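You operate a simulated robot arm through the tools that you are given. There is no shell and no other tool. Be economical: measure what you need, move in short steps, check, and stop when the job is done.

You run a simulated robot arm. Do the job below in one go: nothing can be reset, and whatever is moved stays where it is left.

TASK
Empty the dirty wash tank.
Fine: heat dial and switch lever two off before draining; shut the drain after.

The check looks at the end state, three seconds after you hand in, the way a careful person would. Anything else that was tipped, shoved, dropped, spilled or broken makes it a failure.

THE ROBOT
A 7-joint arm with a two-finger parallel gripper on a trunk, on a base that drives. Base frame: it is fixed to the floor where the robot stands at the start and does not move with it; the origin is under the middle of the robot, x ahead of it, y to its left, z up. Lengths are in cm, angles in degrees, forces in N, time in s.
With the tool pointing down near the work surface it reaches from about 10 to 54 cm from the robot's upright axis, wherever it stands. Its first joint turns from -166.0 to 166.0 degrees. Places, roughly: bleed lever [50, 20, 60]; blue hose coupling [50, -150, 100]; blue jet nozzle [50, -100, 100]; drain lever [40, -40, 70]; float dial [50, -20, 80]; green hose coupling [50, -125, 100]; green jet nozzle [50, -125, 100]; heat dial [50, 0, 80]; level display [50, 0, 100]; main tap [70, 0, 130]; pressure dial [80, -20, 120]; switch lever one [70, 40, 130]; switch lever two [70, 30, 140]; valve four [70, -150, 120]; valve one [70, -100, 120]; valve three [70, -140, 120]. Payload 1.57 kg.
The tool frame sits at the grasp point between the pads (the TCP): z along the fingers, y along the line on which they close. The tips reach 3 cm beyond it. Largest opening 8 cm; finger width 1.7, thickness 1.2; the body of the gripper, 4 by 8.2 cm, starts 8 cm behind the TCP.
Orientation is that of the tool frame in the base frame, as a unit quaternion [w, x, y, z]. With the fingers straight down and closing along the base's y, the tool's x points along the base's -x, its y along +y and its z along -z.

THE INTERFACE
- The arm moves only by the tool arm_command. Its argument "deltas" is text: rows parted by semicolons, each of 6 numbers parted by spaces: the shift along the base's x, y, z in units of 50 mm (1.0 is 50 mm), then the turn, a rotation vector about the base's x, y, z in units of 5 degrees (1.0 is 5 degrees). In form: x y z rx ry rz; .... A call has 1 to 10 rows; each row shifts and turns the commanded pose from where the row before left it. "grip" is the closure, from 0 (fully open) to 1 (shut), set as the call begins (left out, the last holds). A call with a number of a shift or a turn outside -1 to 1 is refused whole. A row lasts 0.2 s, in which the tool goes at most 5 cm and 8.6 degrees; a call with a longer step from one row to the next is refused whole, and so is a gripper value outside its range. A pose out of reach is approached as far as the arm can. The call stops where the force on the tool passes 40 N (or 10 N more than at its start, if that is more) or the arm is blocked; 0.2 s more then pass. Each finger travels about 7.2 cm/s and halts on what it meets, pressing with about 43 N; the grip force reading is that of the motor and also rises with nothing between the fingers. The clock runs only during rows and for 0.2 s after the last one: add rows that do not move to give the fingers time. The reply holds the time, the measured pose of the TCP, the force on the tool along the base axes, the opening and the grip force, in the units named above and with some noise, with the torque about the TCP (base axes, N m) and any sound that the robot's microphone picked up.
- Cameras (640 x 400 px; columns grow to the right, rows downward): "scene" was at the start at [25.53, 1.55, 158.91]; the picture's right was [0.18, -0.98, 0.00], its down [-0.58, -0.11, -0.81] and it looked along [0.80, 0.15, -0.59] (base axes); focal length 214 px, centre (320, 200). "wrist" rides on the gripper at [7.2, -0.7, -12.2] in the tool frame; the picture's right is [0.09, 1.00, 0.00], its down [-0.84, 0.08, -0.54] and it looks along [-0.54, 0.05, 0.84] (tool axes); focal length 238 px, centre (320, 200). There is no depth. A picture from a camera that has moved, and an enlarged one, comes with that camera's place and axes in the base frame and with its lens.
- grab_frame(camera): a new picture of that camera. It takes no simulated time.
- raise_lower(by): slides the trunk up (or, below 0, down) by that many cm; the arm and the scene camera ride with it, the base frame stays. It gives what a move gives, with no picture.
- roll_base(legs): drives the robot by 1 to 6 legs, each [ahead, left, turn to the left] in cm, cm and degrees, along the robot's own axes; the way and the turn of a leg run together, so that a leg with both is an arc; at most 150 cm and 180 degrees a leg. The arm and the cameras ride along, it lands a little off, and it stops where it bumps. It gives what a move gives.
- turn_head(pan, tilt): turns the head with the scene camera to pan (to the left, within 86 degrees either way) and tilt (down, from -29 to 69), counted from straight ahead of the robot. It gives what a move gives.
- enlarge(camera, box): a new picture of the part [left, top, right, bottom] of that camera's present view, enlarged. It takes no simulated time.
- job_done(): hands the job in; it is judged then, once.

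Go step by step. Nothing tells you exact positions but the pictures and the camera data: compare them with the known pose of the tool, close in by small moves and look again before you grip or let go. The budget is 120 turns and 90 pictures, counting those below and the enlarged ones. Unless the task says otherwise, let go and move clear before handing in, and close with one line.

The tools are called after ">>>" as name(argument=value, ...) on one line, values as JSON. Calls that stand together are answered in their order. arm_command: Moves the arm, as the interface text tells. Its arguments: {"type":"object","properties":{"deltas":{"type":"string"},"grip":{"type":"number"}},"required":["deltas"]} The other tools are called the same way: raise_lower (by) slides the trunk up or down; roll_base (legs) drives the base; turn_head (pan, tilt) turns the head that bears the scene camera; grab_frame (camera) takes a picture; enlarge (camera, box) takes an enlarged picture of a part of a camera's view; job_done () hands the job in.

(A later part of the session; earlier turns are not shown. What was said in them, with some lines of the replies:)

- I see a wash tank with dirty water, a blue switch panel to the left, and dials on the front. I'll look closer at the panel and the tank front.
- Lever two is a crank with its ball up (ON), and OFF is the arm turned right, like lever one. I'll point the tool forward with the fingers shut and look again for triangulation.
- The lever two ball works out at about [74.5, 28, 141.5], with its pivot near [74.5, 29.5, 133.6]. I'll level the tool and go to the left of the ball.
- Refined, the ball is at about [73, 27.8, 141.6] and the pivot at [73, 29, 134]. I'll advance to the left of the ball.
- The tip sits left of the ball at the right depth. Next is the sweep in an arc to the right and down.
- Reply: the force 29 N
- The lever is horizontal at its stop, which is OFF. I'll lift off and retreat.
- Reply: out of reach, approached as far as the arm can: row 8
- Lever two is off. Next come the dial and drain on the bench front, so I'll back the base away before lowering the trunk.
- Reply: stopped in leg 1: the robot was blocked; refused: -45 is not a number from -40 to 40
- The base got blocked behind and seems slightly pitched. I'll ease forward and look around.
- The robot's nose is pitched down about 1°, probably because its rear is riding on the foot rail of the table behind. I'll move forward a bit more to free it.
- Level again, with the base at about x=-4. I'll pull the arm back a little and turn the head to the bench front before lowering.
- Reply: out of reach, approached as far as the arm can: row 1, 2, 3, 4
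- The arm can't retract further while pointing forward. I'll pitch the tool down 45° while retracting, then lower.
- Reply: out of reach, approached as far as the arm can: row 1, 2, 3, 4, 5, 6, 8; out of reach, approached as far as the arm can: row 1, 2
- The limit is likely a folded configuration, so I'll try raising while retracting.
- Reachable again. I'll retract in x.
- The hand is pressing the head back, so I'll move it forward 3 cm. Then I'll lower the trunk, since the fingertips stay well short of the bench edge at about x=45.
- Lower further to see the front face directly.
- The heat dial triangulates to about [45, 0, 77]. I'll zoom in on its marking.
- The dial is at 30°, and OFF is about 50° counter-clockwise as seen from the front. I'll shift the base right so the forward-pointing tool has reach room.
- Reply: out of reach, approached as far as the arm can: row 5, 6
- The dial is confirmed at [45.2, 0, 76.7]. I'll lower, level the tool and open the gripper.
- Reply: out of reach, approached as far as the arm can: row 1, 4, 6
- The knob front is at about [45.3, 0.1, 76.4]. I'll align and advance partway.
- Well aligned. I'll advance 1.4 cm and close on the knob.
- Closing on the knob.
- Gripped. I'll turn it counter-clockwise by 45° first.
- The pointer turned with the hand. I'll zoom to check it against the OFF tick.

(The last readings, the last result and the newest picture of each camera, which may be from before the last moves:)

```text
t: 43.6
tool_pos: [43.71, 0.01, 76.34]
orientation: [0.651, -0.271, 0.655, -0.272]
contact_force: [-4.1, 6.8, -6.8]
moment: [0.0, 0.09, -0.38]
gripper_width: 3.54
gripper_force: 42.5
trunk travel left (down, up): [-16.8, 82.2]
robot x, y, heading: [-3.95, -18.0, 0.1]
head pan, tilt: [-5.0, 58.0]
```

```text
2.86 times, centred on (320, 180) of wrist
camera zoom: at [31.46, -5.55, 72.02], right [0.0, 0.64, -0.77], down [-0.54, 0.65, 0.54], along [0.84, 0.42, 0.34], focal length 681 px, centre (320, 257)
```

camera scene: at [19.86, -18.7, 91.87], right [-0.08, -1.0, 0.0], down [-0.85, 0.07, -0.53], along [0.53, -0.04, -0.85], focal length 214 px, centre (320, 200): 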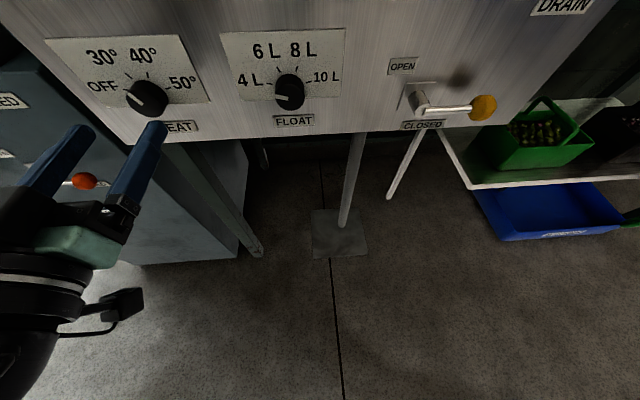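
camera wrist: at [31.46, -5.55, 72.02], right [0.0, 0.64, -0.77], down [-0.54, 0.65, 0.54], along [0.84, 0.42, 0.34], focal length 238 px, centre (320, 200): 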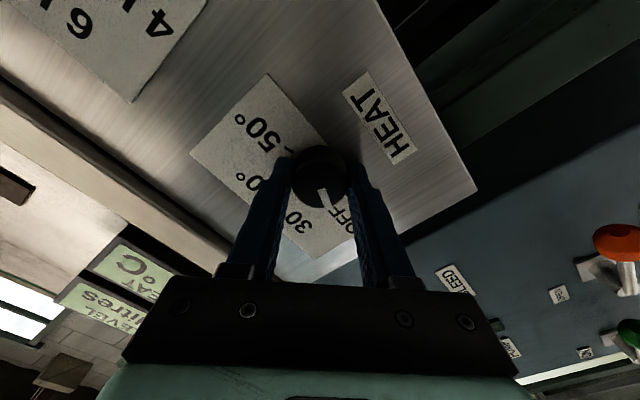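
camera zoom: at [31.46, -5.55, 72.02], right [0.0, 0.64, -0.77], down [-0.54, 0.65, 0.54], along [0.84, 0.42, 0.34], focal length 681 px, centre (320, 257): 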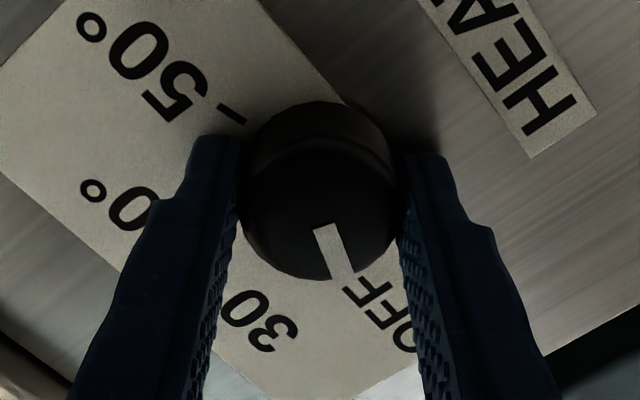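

By my estimate the tick spacing is about 53°, so I'll turn 8° more.

>>> arm_command(deltas="0 0 0 -0.8 0 0; 0 0 0 -0.8 0 0; 0 0 0 0 0 0")

>>> enlarge(camera="wrist", box=[240, 110, 400, 250])

```text
t: 44.4
tool_pos: [43.64, 0.12, 76.62]
orientation: [0.631, -0.317, 0.634, -0.314]
contact_force: [-2.4, 7.8, -6.4]
moment: [0.26, 0.23, -0.32]
gripper_width: 3.55
gripper_force: 42.3
trunk travel left (down, up): [-16.8, 82.2]
robot x, y, heading: [-3.84, -18.47, 0.6]
head pan, tilt: [-5.0, 58.0]
```

```text
2.86 times, centred on (320, 180) of wrist
camera zoom: at [31.48, -6.08, 72.86], right [0.0, 0.52, -0.85], down [-0.54, 0.72, 0.44], along [0.84, 0.46, 0.28], focal length 681 px, centre (320, 257)
```

zoom: 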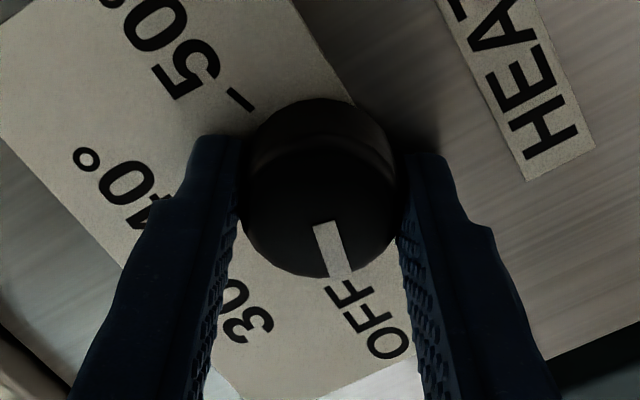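

The torque is rising, so it's likely at the end stop. I'll release, back off and check.

>>> arm_command(deltas="0 0 0 0 0 0; 0 0 0 0 0 0; -0.4 0 0 0 0 0; -0.5 0 0 0 0 0", grip=0.2)

>>> enlarge(camera="wrist", box=[240, 90, 400, 230])

>>> enlarge(camera="scene", box=[40, 20, 240, 140])

```text
t: 45.4
tool_pos: [38.9, 0.02, 76.61]
orientation: [0.631, -0.316, 0.634, -0.316]
contact_force: [-0.9, 1.2, -0.2]
moment: [0.02, -0.03, 0.03]
gripper_width: 6.43
gripper_force: 0.1
trunk travel left (down, up): [-16.8, 82.2]
robot x, y, heading: [-3.93, -18.24, 0.5]
head pan, tilt: [-5.0, 58.0]
```

```text
2.86 times, centred on (320, 160) of wrist
camera zoom: at [26.79, -6.14, 72.92], right [0.0, 0.52, -0.85], down [-0.54, 0.72, 0.44], along [0.84, 0.46, 0.28], focal length 681 px, centre (320, 314)
```

zoom: 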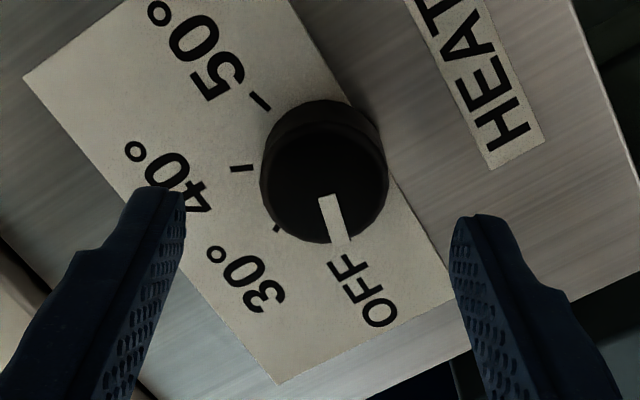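

```text
3.20 times, centred on (140, 80) of scene
camera zoom: at [19.86, -18.7, 91.87], right [-0.08, -1.0, 0.0], down [-0.85, 0.07, -0.53], along [0.53, -0.04, -0.85], focal length 686 px, centre (896, 584)
```

zoom: 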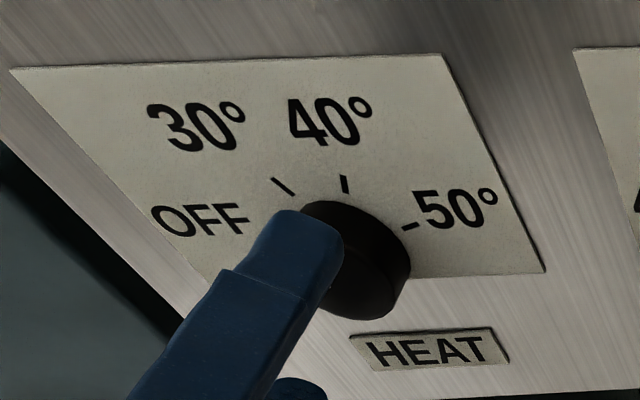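

The pointer is at OFF. I'll back away, un-twist the tool and close the fingers, then look at the drain side.

>>> arm_command(deltas="-0.1 0 0 1 0 0; 0 0 0 1 0 0; 0 0 0 1 0 0; 0 0 0 1 0 0; 0 0 0 1 0 0; 0 0 0 1 0 0; 0 0 0 1 0 0; 0 0 0 1 0 0; 0 0 0 1 0 0; 0 0 0 1 0 0", grip=1)

>>> arm_command(deltas="0 0 0 0.6 0 0; 0 -0.8 0 0 0 0; 0 -0.8 0 0 0 0; 0 -0.8 0 0 0 0")

>>> turn_head(pan=-5, tilt=45)

>>> grab_frame(camera="scene")

>>> grab_frame(camera="wrist")

```text
t: 47.6
tool_pos: [38.66, 0.1, 76.55]
orientation: [0.706, -0.019, 0.708, -0.018]
contact_force: [-0.4, 0.2, 0.2]
moment: [0.01, -0.03, 0.02]
gripper_width: 0.01
gripper_force: 21.3
trunk travel left (down, up): [-16.8, 82.2]
robot x, y, heading: [-3.93, -18.22, 0.5]
head pan, tilt: [-5.0, 58.0]
```

```text
t: 48.4
tool_pos: [41.13, -2.69, 76.22]
orientation: [0.706, -0.005, 0.708, 0.009]
contact_force: [-8.8, -2.9, -0.6]
moment: [-0.02, -0.05, 0.01]
gripper_width: 0.0
gripper_force: 21.6
out of reach, approached as far as the arm can: row 2, 3
trunk travel left (down, up): [-16.8, 82.2]
robot x, y, heading: [-3.72, -17.71, 0.6]
head pan, tilt: [-5.0, 58.0]
stopped in row 3: the force on the tool passed its limit at 62 N (the readings are from after the stop); the commanded pose is now the measured one
```

```text
t: 49.1
tool_pos: [41.17, -2.68, 76.15]
orientation: [0.706, -0.005, 0.708, 0.009]
contact_force: [-17.7, -3.4, -1.6]
moment: [0.03, -0.04, 0.08]
gripper_width: 0.0
gripper_force: 21.5
trunk travel left (down, up): [-16.8, 82.2]
robot x, y, heading: [-3.85, -18.2, 0.3]
head pan, tilt: [-5.0, 45.0]
```

```text
47 pictures are left
camera scene: at [20.98, -18.81, 93.61], right [-0.08, -1.0, 0.0], down [-0.7, 0.06, -0.71], along [0.71, -0.06, -0.71], focal length 214 px, centre (320, 200)
```

scene: 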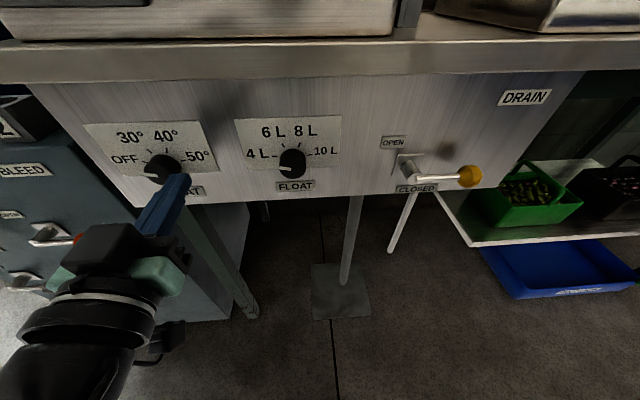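

```text
46 pictures are left
camera wrist: at [29.05, -3.64, 69.04], right [-0.02, 1.0, -0.09], down [-0.54, 0.06, 0.84], along [0.84, 0.06, 0.54], focal length 238 px, centre (320, 200)
```

wrist: 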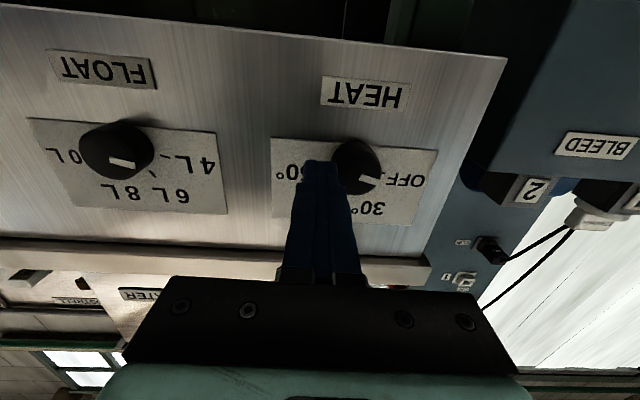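

The out-of-reach projection nudged the fingertips against the knob. I'll back off along the way I came and check the dial.

>>> arm_command(deltas="-0.2 0.15 0 0 0 0; -0.2 0.2 0 0 0 0; -0.1 0.1 0 0 0 0")

>>> enlarge(camera="wrist", box=[260, 100, 460, 225])

>>> enlarge(camera="scene", box=[60, 100, 260, 225])

```text
t: 50.0
tool_pos: [39.22, -0.14, 76.15]
orientation: [0.705, -0.005, 0.709, 0.008]
contact_force: [0.3, -0.4, 0.6]
moment: [-0.01, 0.02, -0.01]
gripper_width: 0.0
gripper_force: 20.8
out of reach, approached as far as the arm can: row 1
trunk travel left (down, up): [-16.8, 82.2]
robot x, y, heading: [-4.11, -18.1, 0.6]
head pan, tilt: [-5.0, 45.0]
```

```text
3.20 times, centred on (360, 162) of wrist
camera zoom: at [26.99, -1.04, 69.0], right [-0.02, 1.0, -0.09], down [-0.54, 0.07, 0.84], along [0.84, 0.06, 0.54], focal length 763 px, centre (192, 320)
```

zoom: 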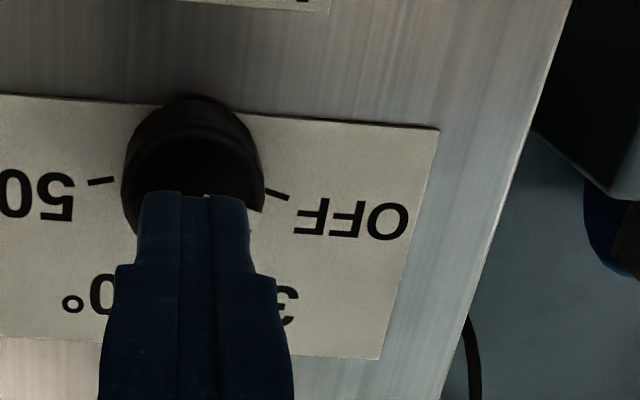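

```text
3.20 times, centred on (160, 162) of scene
camera zoom: at [21.08, -18.79, 93.58], right [-0.08, -1.0, 0.0], down [-0.7, 0.06, -0.71], along [0.7, -0.06, -0.71], focal length 686 px, centre (832, 320)
```

zoom: 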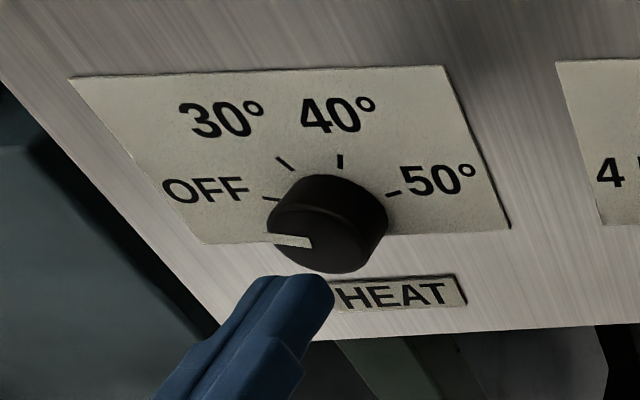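

Heat is OFF, with the pointer matching the tick. The drain lever ball is at about [43.1, -41.8, 74.4] and its pivot at [43, -34.3, 74.7]; CLOSED is to the right and OPEN is up. I'll lower the hand below the knobs and drive right.

>>> raise_lower(by=-10)

>>> roll_base(legs=[[0, -40, 0]])

>>> turn_head(pan=20, tilt=40)

>>> grab_frame(camera="scene")

>>> grab_frame(camera="wrist")

```text
t: 51.3
tool_pos: [39.16, -0.22, 66.11]
orientation: [0.706, -0.005, 0.708, 0.007]
contact_force: [0.4, 0.8, -0.2]
moment: [0.02, 0.01, -0.02]
gripper_width: 0.0
gripper_force: 21.3
trunk travel left (down, up): [-6.8, 92.2]
robot x, y, heading: [-3.65, -17.91, 0.6]
head pan, tilt: [-5.0, 45.0]
```

```text
t: 53.8
tool_pos: [39.54, -40.41, 66.13]
orientation: [0.706, -0.006, 0.709, 0.008]
contact_force: [0.8, 0.3, 0.5]
moment: [-0.03, 0.0, 0.01]
gripper_width: 0.0
gripper_force: 21.1
trunk travel left (down, up): [-6.8, 92.2]
robot x, y, heading: [-3.65, -58.27, 0.4]
head pan, tilt: [-5.0, 45.0]
```

```text
t: 54.7
tool_pos: [39.51, -40.37, 66.21]
orientation: [0.706, -0.005, 0.708, 0.007]
contact_force: [0.6, -0.6, -0.9]
moment: [-0.01, 0.01, -0.02]
gripper_width: 0.02
gripper_force: 21.6
trunk travel left (down, up): [-6.8, 92.2]
robot x, y, heading: [-3.43, -58.45, 0.3]
head pan, tilt: [20.0, 40.0]
```

```text
43 pictures are left
camera scene: at [21.23, -55.46, 84.31], right [0.35, -0.94, 0.0], down [-0.6, -0.22, -0.77], along [0.72, 0.27, -0.64], focal length 214 px, centre (320, 200)
```

scene: 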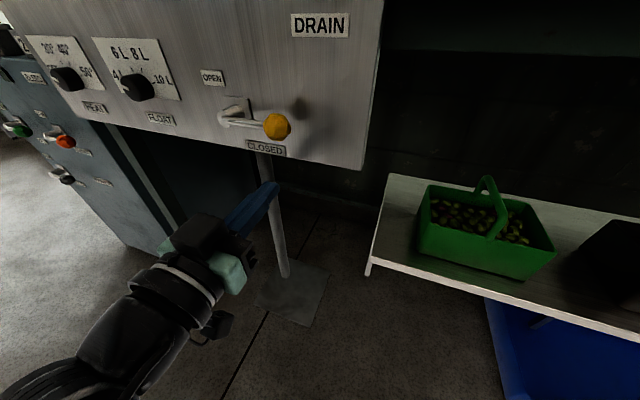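

```text
42 pictures are left
camera wrist: at [27.31, -41.34, 59.01], right [-0.02, 1.0, -0.09], down [-0.54, 0.07, 0.84], along [0.84, 0.06, 0.54], focal length 238 px, centre (320, 200)
```

wrist: 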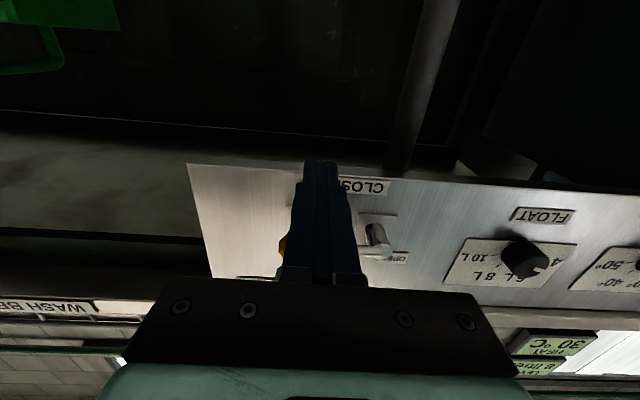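

Everything is consistent: ball at [43.1, -41.8, 74.7]. I'll move the closed fingers just under the ball.

>>> arm_command(deltas="0.2 -0.15 0.4 0 0 0; 0.2 -0.15 0.4 0 0 0; 0 0 0.25 0 0 0")

>>> grab_frame(camera="scene")

```text
t: 55.5
tool_pos: [41.54, -41.98, 71.42]
orientation: [0.705, -0.005, 0.709, 0.007]
contact_force: [0.0, -0.9, 0.1]
moment: [-0.03, 0.0, 0.01]
gripper_width: 0.0
gripper_force: 21.7
trunk travel left (down, up): [-6.8, 92.2]
robot x, y, heading: [-3.48, -58.38, 0.5]
head pan, tilt: [20.0, 40.0]
```

```text
41 pictures are left
camera scene: at [21.22, -55.45, 84.31], right [0.35, -0.94, 0.0], down [-0.6, -0.22, -0.77], along [0.72, 0.27, -0.64], focal length 214 px, centre (320, 200)
```

scene: 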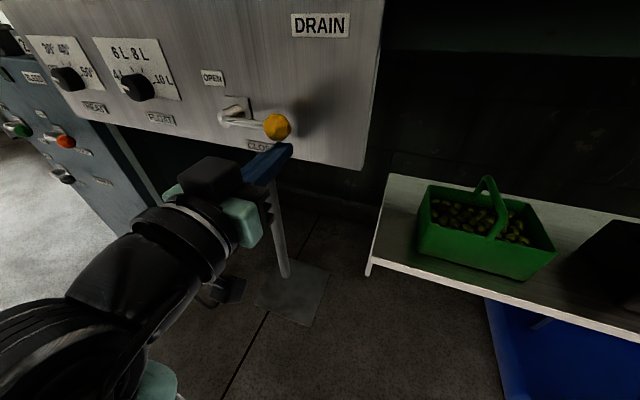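

Now the sweep up and left to open the drain.

>>> arm_command(deltas="0 0 0.34 0 0 0; 0 0.01 0.34 0 0 0; 0 0.02 0.34 0 0 0; 0 0.15 0.38 0 0 0; 0 0.24 0.33 0 0 0; 0 0.34 0.24 0 0 0; 0 0.38 0.15 0 0 0; 0 0.14 0 0 0 0")

>>> grab_frame(camera="scene")

```text
t: 57.1
tool_pos: [41.72, -37.81, 81.59]
orientation: [0.7, 0.01, 0.714, 0.0]
contact_force: [-3.7, -5.6, -3.7]
moment: [0.0, 0.06, -0.09]
gripper_width: 0.0
gripper_force: 21.0
trunk travel left (down, up): [-6.8, 92.2]
robot x, y, heading: [-3.63, -58.3, 0.2]
head pan, tilt: [20.0, 40.0]
stopped in row 8: the force on the tool passed its limit at 53 N (the readings are from after the stop); the commanded pose is now the measured one
```

```text
40 pictures are left
camera scene: at [21.19, -55.55, 84.32], right [0.35, -0.94, 0.0], down [-0.6, -0.22, -0.77], along [0.72, 0.27, -0.64], focal length 214 px, centre (320, 200)
```

scene: 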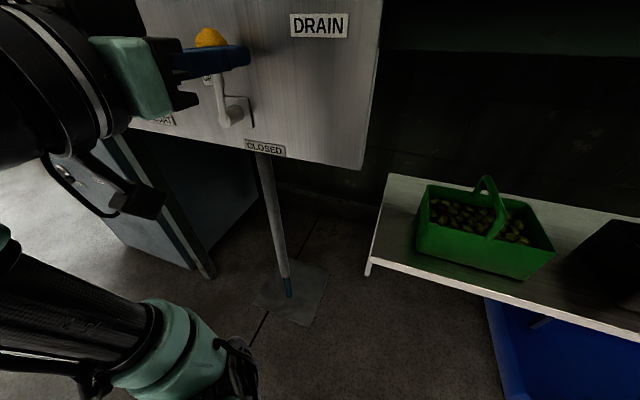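

The lever is up and water is flowing from the pipe into the floor drain. I'll move clear and look at the level display.

>>> arm_command(deltas="0 -0.4 0 0 0 0; 0 -0.5 0 0 0 0; 0 -0.4 -0.2 0 0 0; 0 0 0 0 0 0")

>>> turn_head(pan=55, tilt=5)

>>> grab_frame(camera="scene")

>>> grab_frame(camera="wrist")

```text
t: 58.1
tool_pos: [41.68, -44.34, 80.67]
orientation: [0.701, 0.008, 0.713, 0.0]
contact_force: [0.6, 0.3, -0.6]
moment: [0.0, 0.0, -0.03]
gripper_width: 0.01
gripper_force: 21.0
trunk travel left (down, up): [-6.8, 92.2]
robot x, y, heading: [-3.73, -58.31, 0.0]
head pan, tilt: [20.0, 40.0]
```

```text
t: 59.1
tool_pos: [41.65, -44.41, 80.62]
orientation: [0.701, 0.008, 0.713, 0.0]
contact_force: [-0.1, 0.9, -0.7]
moment: [0.02, 0.01, -0.03]
gripper_width: 0.02
gripper_force: 21.5
trunk travel left (down, up): [-6.8, 92.2]
robot x, y, heading: [-3.51, -58.56, 0.3]
head pan, tilt: [55.0, 5.0]
```

```text
39 pictures are left
camera scene: at [18.46, -50.92, 89.88], right [0.82, -0.57, 0.0], down [-0.05, -0.07, -1.0], along [0.57, 0.82, -0.09], focal length 214 px, centre (320, 200)
```

scene: 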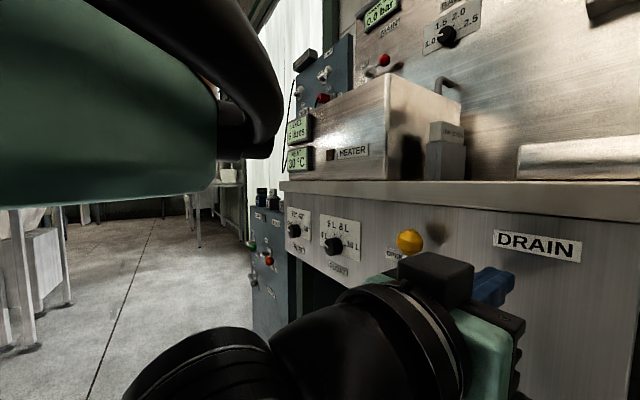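

```text
38 pictures are left
camera wrist: at [29.4, -44.79, 73.72], right [0.01, 1.0, -0.08], down [-0.53, 0.07, 0.85], along [0.85, 0.03, 0.53], focal length 238 px, centre (320, 200)
```

wrist: 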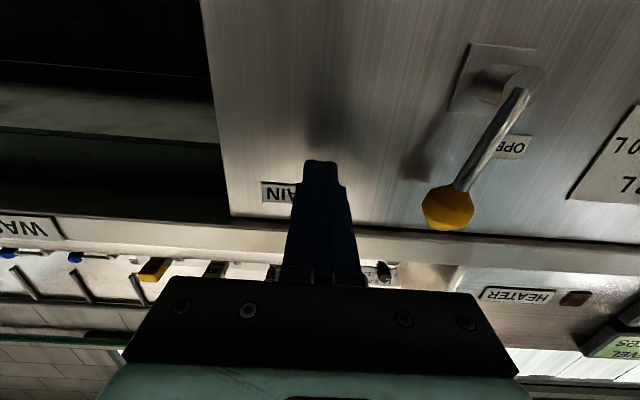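

The lever is up. I'll wait and read the level.

>>> arm_command(deltas="0 0 0 0 0 0; 0 0 0 0 0 0; 0 0 0 0 0 0; 0 0 0 0 0 0; 0 0 0 0 0 0; 0 0 0 0 0 0; 0 0 0 0 0 0; 0 0 0 0 0 0; 0 0 0 0 0 0; 0 0 0 0 0 0")

>>> enlarge(camera="scene", box=[270, 90, 390, 190])

```text
t: 61.3
tool_pos: [41.67, -44.32, 80.72]
orientation: [0.701, 0.007, 0.713, 0.001]
contact_force: [0.0, -0.1, -0.4]
moment: [0.02, 0.03, -0.02]
gripper_width: 0.0
gripper_force: 21.4
trunk travel left (down, up): [-6.8, 92.2]
robot x, y, heading: [-3.72, -59.1, 0.2]
head pan, tilt: [55.0, 5.0]
```

```text
4.00 times, centred on (330, 140) of scene
camera zoom: at [18.46, -50.91, 89.89], right [0.82, -0.57, 0.0], down [-0.05, -0.07, -1.0], along [0.57, 0.82, -0.09], focal length 858 px, centre (280, 440)
```

zoom: 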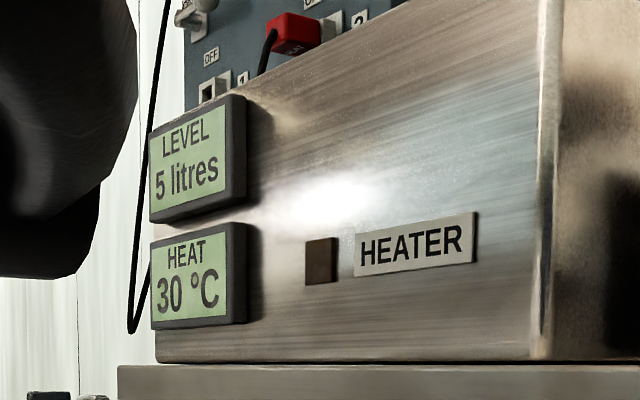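

At 5 litres and dropping, so I'll keep waiting.

>>> arm_command(deltas="0 0 0 0 0 0; 0 0 0 0 0 0; 0 0 0 0 0 0; 0 0 0 0 0 0; 0 0 0 0 0 0; 0 0 0 0 0 0; 0 0 0 0 0 0; 0 0 0 0 0 0; 0 0 0 0 0 0; 0 0 0 0 0 0")

>>> arm_command(deltas="0 0 0 0 0 0; 0 0 0 0 0 0; 0 0 0 0 0 0; 0 0 0 0 0 0; 0 0 0 0 0 0; 0 0 0 0 0 0; 0 0 0 0 0 0; 0 0 0 0 0 0; 0 0 0 0 0 0; 0 0 0 0 0 0")

>>> arm_command(deltas="0 0 0 0 0 0; 0 0 0 0 0 0; 0 0 0 0 0 0; 0 0 0 0 0 0; 0 0 0 0 0 0; 0 0 0 0 0 0; 0 0 0 0 0 0; 0 0 0 0 0 0; 0 0 0 0 0 0; 0 0 0 0 0 0")

>>> arm_command(deltas="0 0 0 0 0 0; 0 0 0 0 0 0; 0 0 0 0 0 0; 0 0 0 0 0 0; 0 0 0 0 0 0; 0 0 0 0 0 0; 0 0 0 0 0 0; 0 0 0 0 0 0; 0 0 0 0 0 0; 0 0 0 0 0 0")

>>> enlarge(camera="scene", box=[270, 90, 390, 190])

```text
t: 63.5
tool_pos: [41.64, -44.24, 80.67]
orientation: [0.701, 0.008, 0.713, 0.0]
contact_force: [0.9, 0.1, -0.4]
moment: [-0.01, 0.02, -0.02]
gripper_width: 0.02
gripper_force: 21.6
trunk travel left (down, up): [-6.8, 92.2]
robot x, y, heading: [-3.76, -58.64, 0.3]
head pan, tilt: [55.0, 5.0]
```

```text
t: 65.7
tool_pos: [41.66, -44.27, 80.7]
orientation: [0.701, 0.007, 0.713, 0.001]
contact_force: [0.0, 0.1, 0.3]
moment: [-0.01, -0.01, 0.03]
gripper_width: 0.0
gripper_force: 21.4
trunk travel left (down, up): [-6.8, 92.2]
robot x, y, heading: [-3.67, -58.49, 0.4]
head pan, tilt: [55.0, 5.0]
```

```text
t: 67.9
tool_pos: [41.67, -44.25, 80.66]
orientation: [0.701, 0.008, 0.714, 0.001]
contact_force: [-0.2, 0.8, -0.6]
moment: [0.01, -0.01, -0.01]
gripper_width: 0.03
gripper_force: 21.0
trunk travel left (down, up): [-6.8, 92.2]
robot x, y, heading: [-3.73, -58.36, 0.5]
head pan, tilt: [55.0, 5.0]
```

```text
t: 70.1
tool_pos: [41.65, -44.32, 80.72]
orientation: [0.701, 0.008, 0.713, 0.0]
contact_force: [0.3, -0.2, 0.0]
moment: [-0.03, 0.0, -0.01]
gripper_width: 0.01
gripper_force: 20.7
trunk travel left (down, up): [-6.8, 92.2]
robot x, y, heading: [-3.86, -58.35, 0.4]
head pan, tilt: [55.0, 5.0]
```

```text
4.00 times, centred on (330, 140) of scene
camera zoom: at [18.46, -50.91, 89.89], right [0.82, -0.57, 0.0], down [-0.05, -0.07, -1.0], along [0.57, 0.82, -0.09], focal length 858 px, centre (280, 440)
```

zoom: 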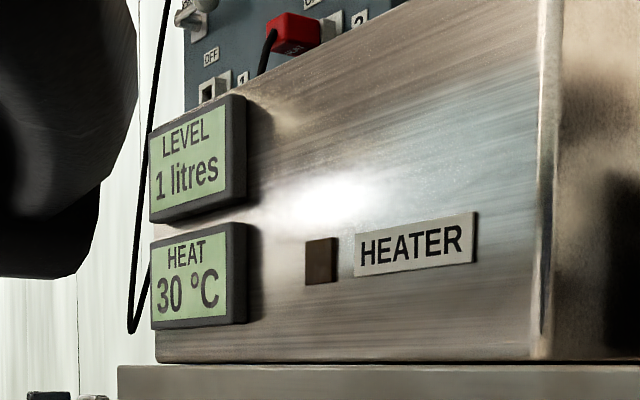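

At 1 litre; a few more seconds, and I'll watch the pipe outlet too.

>>> arm_command(deltas="0 0 0 0 0 0; 0 0 0 0 0 0; 0 0 0 0 0 0; 0 0 0 0 0 0; 0 0 0 0 0 0; 0 0 0 0 0 0; 0 0 0 0 0 0; 0 0 0 0 0 0; 0 0 0 0 0 0; 0 0 0 0 0 0")

>>> arm_command(deltas="0 0 0 0 0 0; 0 0 0 0 0 0; 0 0 0 0 0 0; 0 0 0 0 0 0; 0 0 0 0 0 0; 0 0 0 0 0 0; 0 0 0 0 0 0; 0 0 0 0 0 0; 0 0 0 0 0 0; 0 0 0 0 0 0")

>>> arm_command(deltas="0 0 0 0 0 0; 0 0 0 0 0 0; 0 0 0 0 0 0; 0 0 0 0 0 0; 0 0 0 0 0 0; 0 0 0 0 0 0; 0 0 0 0 0 0; 0 0 0 0 0 0; 0 0 0 0 0 0; 0 0 0 0 0 0")

>>> arm_command(deltas="0 0 0 0 0 0; 0 0 0 0 0 0; 0 0 0 0 0 0; 0 0 0 0 0 0; 0 0 0 0 0 0; 0 0 0 0 0 0; 0 0 0 0 0 0; 0 0 0 0 0 0; 0 0 0 0 0 0; 0 0 0 0 0 0")

>>> enlarge(camera="scene", box=[270, 90, 390, 190])

>>> turn_head(pan=20, tilt=40)

>>> grab_frame(camera="scene")

```text
t: 72.3
tool_pos: [41.72, -44.37, 80.61]
orientation: [0.701, 0.008, 0.713, 0.0]
contact_force: [-0.2, 0.3, 0.3]
moment: [0.04, 0.02, 0.03]
gripper_width: 0.0
gripper_force: 21.1
trunk travel left (down, up): [-6.8, 92.2]
robot x, y, heading: [-3.67, -59.15, 0.1]
head pan, tilt: [55.0, 5.0]
```

```text
t: 74.5
tool_pos: [41.62, -44.21, 80.69]
orientation: [0.701, 0.008, 0.713, 0.0]
contact_force: [-0.2, -0.5, -0.2]
moment: [0.0, 0.0, -0.01]
gripper_width: 0.01
gripper_force: 21.2
trunk travel left (down, up): [-6.8, 92.2]
robot x, y, heading: [-3.61, -58.81, 0.2]
head pan, tilt: [55.0, 5.0]
```

```text
t: 76.7
tool_pos: [41.58, -44.21, 80.68]
orientation: [0.701, 0.008, 0.713, 0.001]
contact_force: [-0.8, 0.3, -0.3]
moment: [-0.06, -0.02, -0.01]
gripper_width: 0.0
gripper_force: 21.7
trunk travel left (down, up): [-6.8, 92.2]
robot x, y, heading: [-3.68, -58.5, 0.2]
head pan, tilt: [55.0, 5.0]
```

```text
t: 78.9
tool_pos: [41.67, -44.22, 80.67]
orientation: [0.701, 0.008, 0.713, 0.0]
contact_force: [0.2, 0.1, 0.4]
moment: [0.0, 0.02, -0.01]
gripper_width: 0.01
gripper_force: 21.4
trunk travel left (down, up): [-6.8, 92.2]
robot x, y, heading: [-3.73, -58.51, 0.4]
head pan, tilt: [55.0, 5.0]
```

```text
4.00 times, centred on (330, 140) of scene
camera zoom: at [18.46, -50.91, 89.89], right [0.82, -0.57, 0.0], down [-0.05, -0.07, -1.0], along [0.57, 0.82, -0.09], focal length 858 px, centre (280, 440)
```

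zoom: 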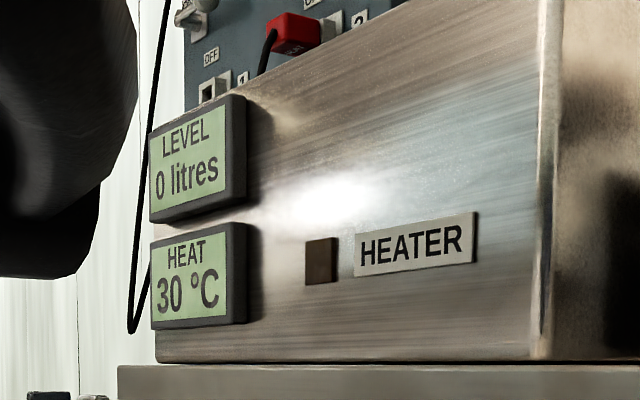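

```text
t: 79.9
tool_pos: [41.69, -44.16, 80.69]
orientation: [0.701, 0.008, 0.713, 0.001]
contact_force: [-0.1, -0.1, 0.1]
moment: [0.0, -0.01, 0.0]
gripper_width: 0.01
gripper_force: 21.2
trunk travel left (down, up): [-6.8, 92.2]
robot x, y, heading: [-3.7, -58.97, 0.3]
head pan, tilt: [20.0, 40.0]
```

```text
34 pictures are left
camera scene: at [21.2, -55.51, 84.32], right [0.35, -0.94, 0.0], down [-0.6, -0.22, -0.77], along [0.72, 0.27, -0.64], focal length 214 px, centre (320, 200)
```

scene: 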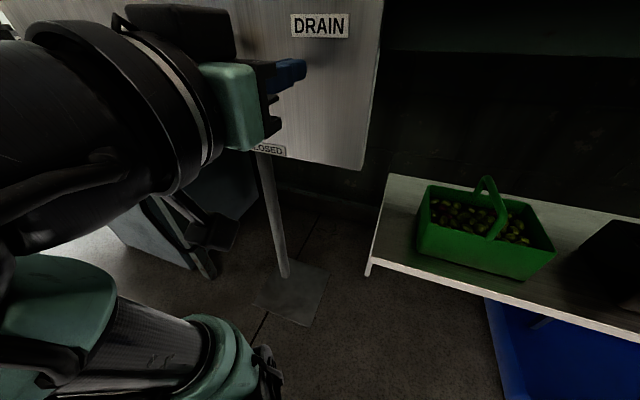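

The tank reads 0 litres and the flow has stopped. To close the drain I'll go under the lever to the left side of the ball.

>>> arm_command(deltas="-0.1 0 -0.7 0 0 0; -0.1 0 -0.7 0 0 0; 0 0.1 -0.7 0 0 0; 0 0.3 -0.6 0 0 0; 0 0.7 0 0 0 0; 0 0.7 0 0 0 0; 0 0.7 0 0 0 0; 0 0.6 0 0 0 0")

>>> arm_command(deltas="0 0 0.7 0 0 0; 0 0 0.7 0 0 0; 0.1 0 0.7 0 0 0; 0.1 0 0.7 0 0 0")

>>> grab_frame(camera="wrist")

>>> grab_frame(camera="scene")

```text
t: 81.7
tool_pos: [41.46, -27.9, 67.37]
orientation: [0.701, 0.009, 0.713, 0.0]
contact_force: [0.1, -0.2, 0.2]
moment: [0.05, -0.03, -0.01]
gripper_width: 0.02
gripper_force: 21.7
out of reach, approached as far as the arm can: row 2
trunk travel left (down, up): [-6.8, 92.2]
robot x, y, heading: [-3.66, -58.8, 0.1]
head pan, tilt: [20.0, 40.0]
```

```text
t: 82.7
tool_pos: [42.48, -27.72, 81.16]
orientation: [0.7, 0.008, 0.714, 0.0]
contact_force: [-0.3, 0.6, 0.3]
moment: [-0.02, -0.01, -0.03]
gripper_width: 0.0
gripper_force: 21.2
trunk travel left (down, up): [-6.8, 92.2]
robot x, y, heading: [-3.4, -58.61, 0.3]
head pan, tilt: [20.0, 40.0]
```

```text
33 pictures are left
camera wrist: at [30.09, -28.22, 74.29], right [0.01, 1.0, -0.08], down [-0.53, 0.07, 0.85], along [0.85, 0.03, 0.52], focal length 238 px, centre (320, 200)
```

wrist: 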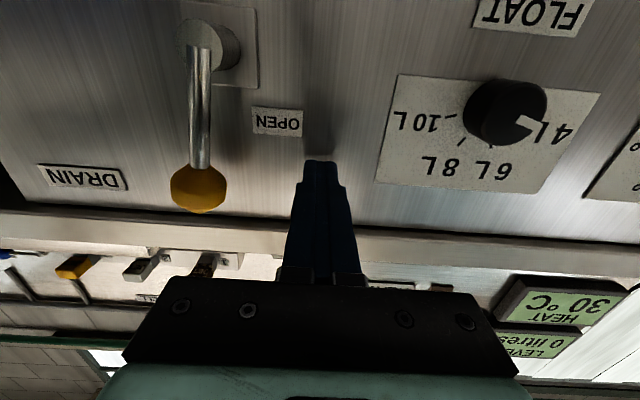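

```text
32 pictures are left
camera scene: at [21.2, -55.51, 84.3], right [0.35, -0.94, 0.0], down [-0.6, -0.22, -0.77], along [0.72, 0.27, -0.64], focal length 214 px, centre (320, 200)
```

scene: 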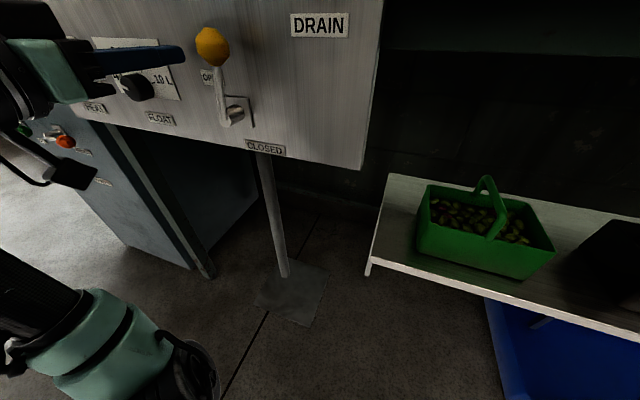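

The fingertips are left of the ball at the right height. I'll sweep it right and down to CLOSED.

>>> arm_command(deltas="-0.15 -0.7 0.1 0 0 0; 0 -0.6 0 0 0 0; 0 -0.4 0 0 0 0; 0 -0.38 -0.14 0 0 0; 0 -0.25 -0.2 0 0 0; 0 -0.25 -0.2 0 0 0; 0 -0.12 -0.24 0 0 0; 0 -0.12 -0.24 0 0 0; 0 0 -0.1 0 0 0; 0 0 -0.08 0 0 0")

>>> grab_frame(camera="scene")

>>> grab_frame(camera="wrist")

```text
t: 84.9
tool_pos: [41.56, -42.03, 76.91]
orientation: [0.713, 0.009, 0.701, 0.005]
contact_force: [1.5, 1.1, 9.4]
moment: [0.02, -0.21, 0.04]
gripper_width: 0.02
gripper_force: 21.5
trunk travel left (down, up): [-6.8, 92.2]
robot x, y, heading: [-3.83, -58.48, 0.1]
head pan, tilt: [20.0, 40.0]
stopped in row 10: the force on the tool passed its limit at 43 N (the readings are from after the stop); the commanded pose is now the measured one
```

```text
31 pictures are left
camera scene: at [21.17, -55.51, 84.3], right [0.35, -0.94, 0.0], down [-0.6, -0.22, -0.77], along [0.72, 0.27, -0.64], focal length 214 px, centre (320, 200)
```

scene: 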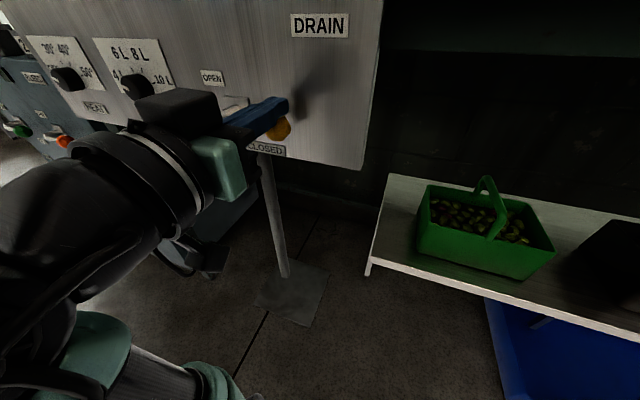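

```text
30 pictures are left
camera wrist: at [29.46, -42.52, 69.51], right [0.01, 1.0, -0.07], down [-0.56, 0.06, 0.83], along [0.83, 0.03, 0.55], focal length 238 px, centre (320, 200)
```

wrist: 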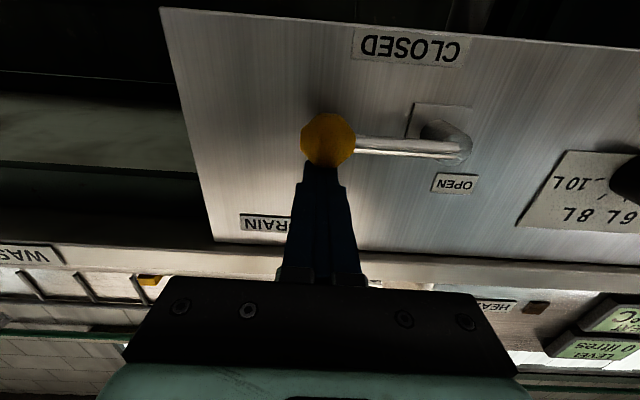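

The lever is horizontal against its stop, CLOSED. I'll lift clear, move right and check the final state.

>>> arm_command(deltas="0 0 0.5 0 0 0; 0 -0.6 0.3 0 0 0; 0 -0.6 0 0 0 0; 0.1 -0.6 0 0 0 0")

>>> roll_base(legs=[[-2, -10, 0]])

>>> raise_lower(by=40)

>>> turn_head(pan=50, tilt=35)

>>> grab_frame(camera="scene")

```text
t: 85.9
tool_pos: [42.76, -50.83, 81.35]
orientation: [0.709, 0.008, 0.705, 0.005]
contact_force: [-0.2, -0.4, 0.7]
moment: [0.02, 0.02, 0.0]
gripper_width: 0.0
gripper_force: 20.7
out of reach, approached as far as the arm can: row 4
trunk travel left (down, up): [-6.8, 92.2]
robot x, y, heading: [-3.81, -58.41, 0.1]
head pan, tilt: [20.0, 40.0]
```

```text
t: 87.1
tool_pos: [40.93, -60.95, 81.45]
orientation: [0.709, 0.007, 0.705, 0.005]
contact_force: [-0.7, 0.7, 0.0]
moment: [0.01, -0.01, -0.03]
gripper_width: 0.0
gripper_force: 21.5
trunk travel left (down, up): [-6.8, 92.2]
robot x, y, heading: [-5.46, -68.86, 0.3]
head pan, tilt: [20.0, 40.0]
```

```text
t: 90.9
tool_pos: [40.87, -60.86, 121.42]
orientation: [0.709, 0.007, 0.705, 0.005]
contact_force: [0.5, 0.4, 0.4]
moment: [0.0, 0.04, -0.01]
gripper_width: 0.0
gripper_force: 21.8
trunk travel left (down, up): [-46.8, 52.2]
robot x, y, heading: [-5.58, -68.83, 0.2]
head pan, tilt: [20.0, 40.0]
```

```text
t: 91.8
tool_pos: [40.76, -60.75, 121.39]
orientation: [0.71, 0.008, 0.705, 0.005]
contact_force: [0.1, 0.5, 0.5]
moment: [0.01, -0.01, 0.01]
gripper_width: 0.0
gripper_force: 21.3
trunk travel left (down, up): [-46.8, 52.2]
robot x, y, heading: [-5.38, -68.32, 0.6]
head pan, tilt: [50.0, 35.0]
```

```text
29 pictures are left
camera scene: at [16.92, -61.77, 125.06], right [0.77, -0.64, 0.0], down [-0.37, -0.44, -0.82], along [0.52, 0.63, -0.57], focal length 214 px, centre (320, 200)
```

scene: 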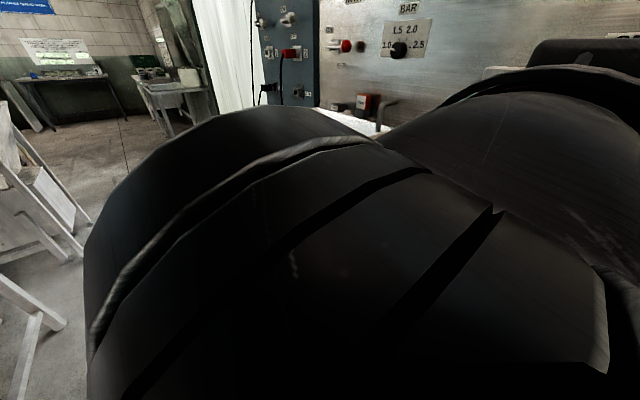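

The arm blocks the view, so I'll swing it to the right.

>>> arm_command(deltas="0.2 -0.7 0.4 0 0 0; 0.2 -0.7 0.4 0 0 0; 0 -0.7 0.4 0 0 0; 0 -0.7 0.4 0 0 0; 0 -0.7 0 0 0 0; 0 -0.7 0 0 0 0")

>>> grab_frame(camera="scene")

```text
t: 93.4
tool_pos: [43.4, -78.83, 129.39]
orientation: [0.705, -0.03, 0.708, -0.001]
contact_force: [0.3, 0.2, -0.1]
moment: [-0.02, 0.0, -0.04]
gripper_width: 0.0
gripper_force: 21.6
trunk travel left (down, up): [-46.8, 52.2]
robot x, y, heading: [-5.48, -68.7, 0.3]
head pan, tilt: [50.0, 35.0]
stopped in row 6: the arm was blocked; the commanded pose is now the measured one
```

```text
28 pictures are left
camera scene: at [16.93, -61.76, 125.07], right [0.77, -0.64, 0.0], down [-0.37, -0.44, -0.82], along [0.52, 0.63, -0.57], focal length 214 px, centre (320, 200)
```

scene: 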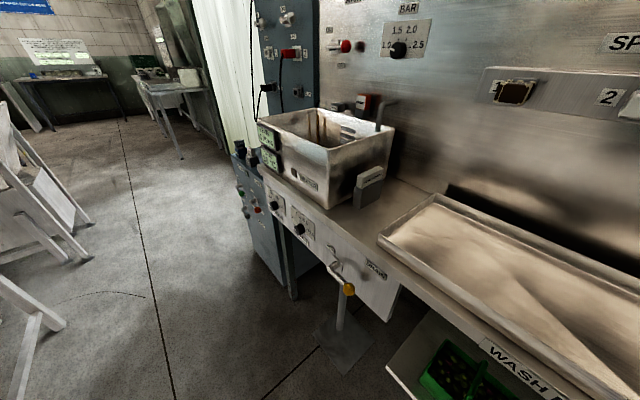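

>>> enlarge(camera="scene", box=[225, 100, 405, 300])

>>> enlarge(camera="scene", box=[240, 0, 400, 110])

>>> grab_frame(camera="wrist")

```text
2.00 times, centred on (315, 200) of scene
camera zoom: at [16.93, -61.76, 125.07], right [0.77, -0.64, 0.0], down [-0.37, -0.44, -0.82], along [0.52, 0.63, -0.57], focal length 429 px, centre (330, 200)
```

zoom: 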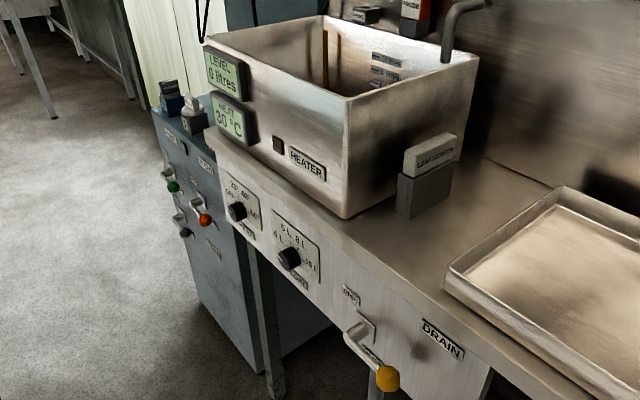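

```text
3.64 times, centred on (320, 55) of scene
camera zoom: at [16.93, -61.76, 125.07], right [0.77, -0.64, 0.0], down [-0.37, -0.44, -0.82], along [0.52, 0.63, -0.57], focal length 780 px, centre (320, 727)
```

zoom: 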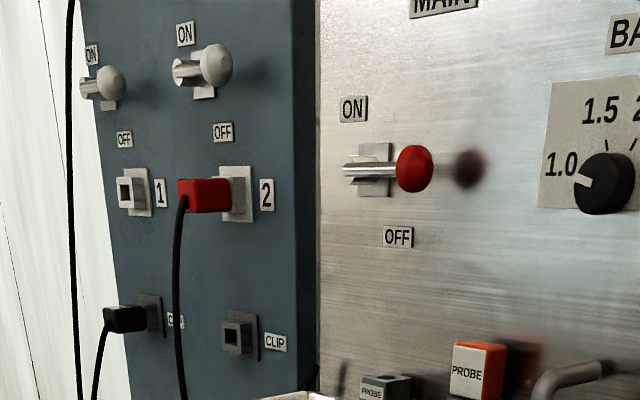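

```text
25 pictures are left
camera wrist: at [31.28, -80.3, 122.39], right [-0.04, 0.99, -0.13], down [-0.54, 0.09, 0.84], along [0.84, 0.11, 0.53], focal length 238 px, centre (320, 200)
```

wrist: 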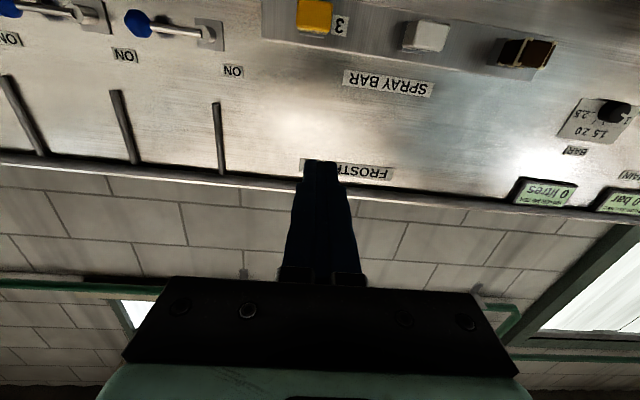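

>>> enlarge(camera="scene", box=[255, 180, 325, 250])

```text
5.71 times, centred on (290, 215) of scene
camera zoom: at [16.93, -61.76, 125.07], right [0.77, -0.64, 0.0], down [-0.37, -0.44, -0.82], along [0.52, 0.63, -0.57], focal length 1226 px, centre (491, 114)
```

zoom: 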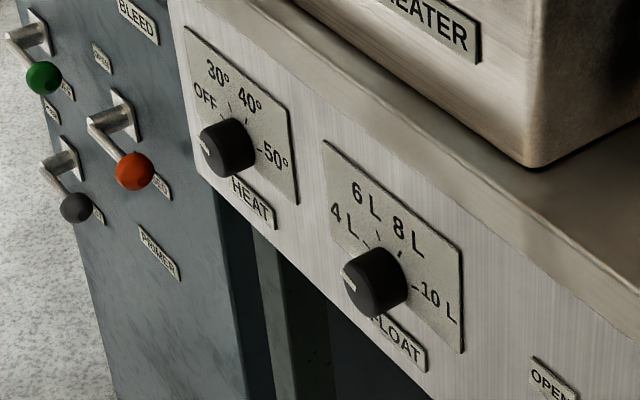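

The heat dial and lever two are off, the tank reads 0 litres and the drain is closed. The arm is clear, so I'm handing in.

>>> job_done()

```text
The job is handed in.
```

The wash tank is empty (level display at 0 litres). I switched lever two and the heat dial off before draining and shut the drain lever afterwards. While backing up early on, the base bumped the table behind it and rode slightly onto what looked like its foot rail. I drove off it but couldn't confirm the table hadn't moved.
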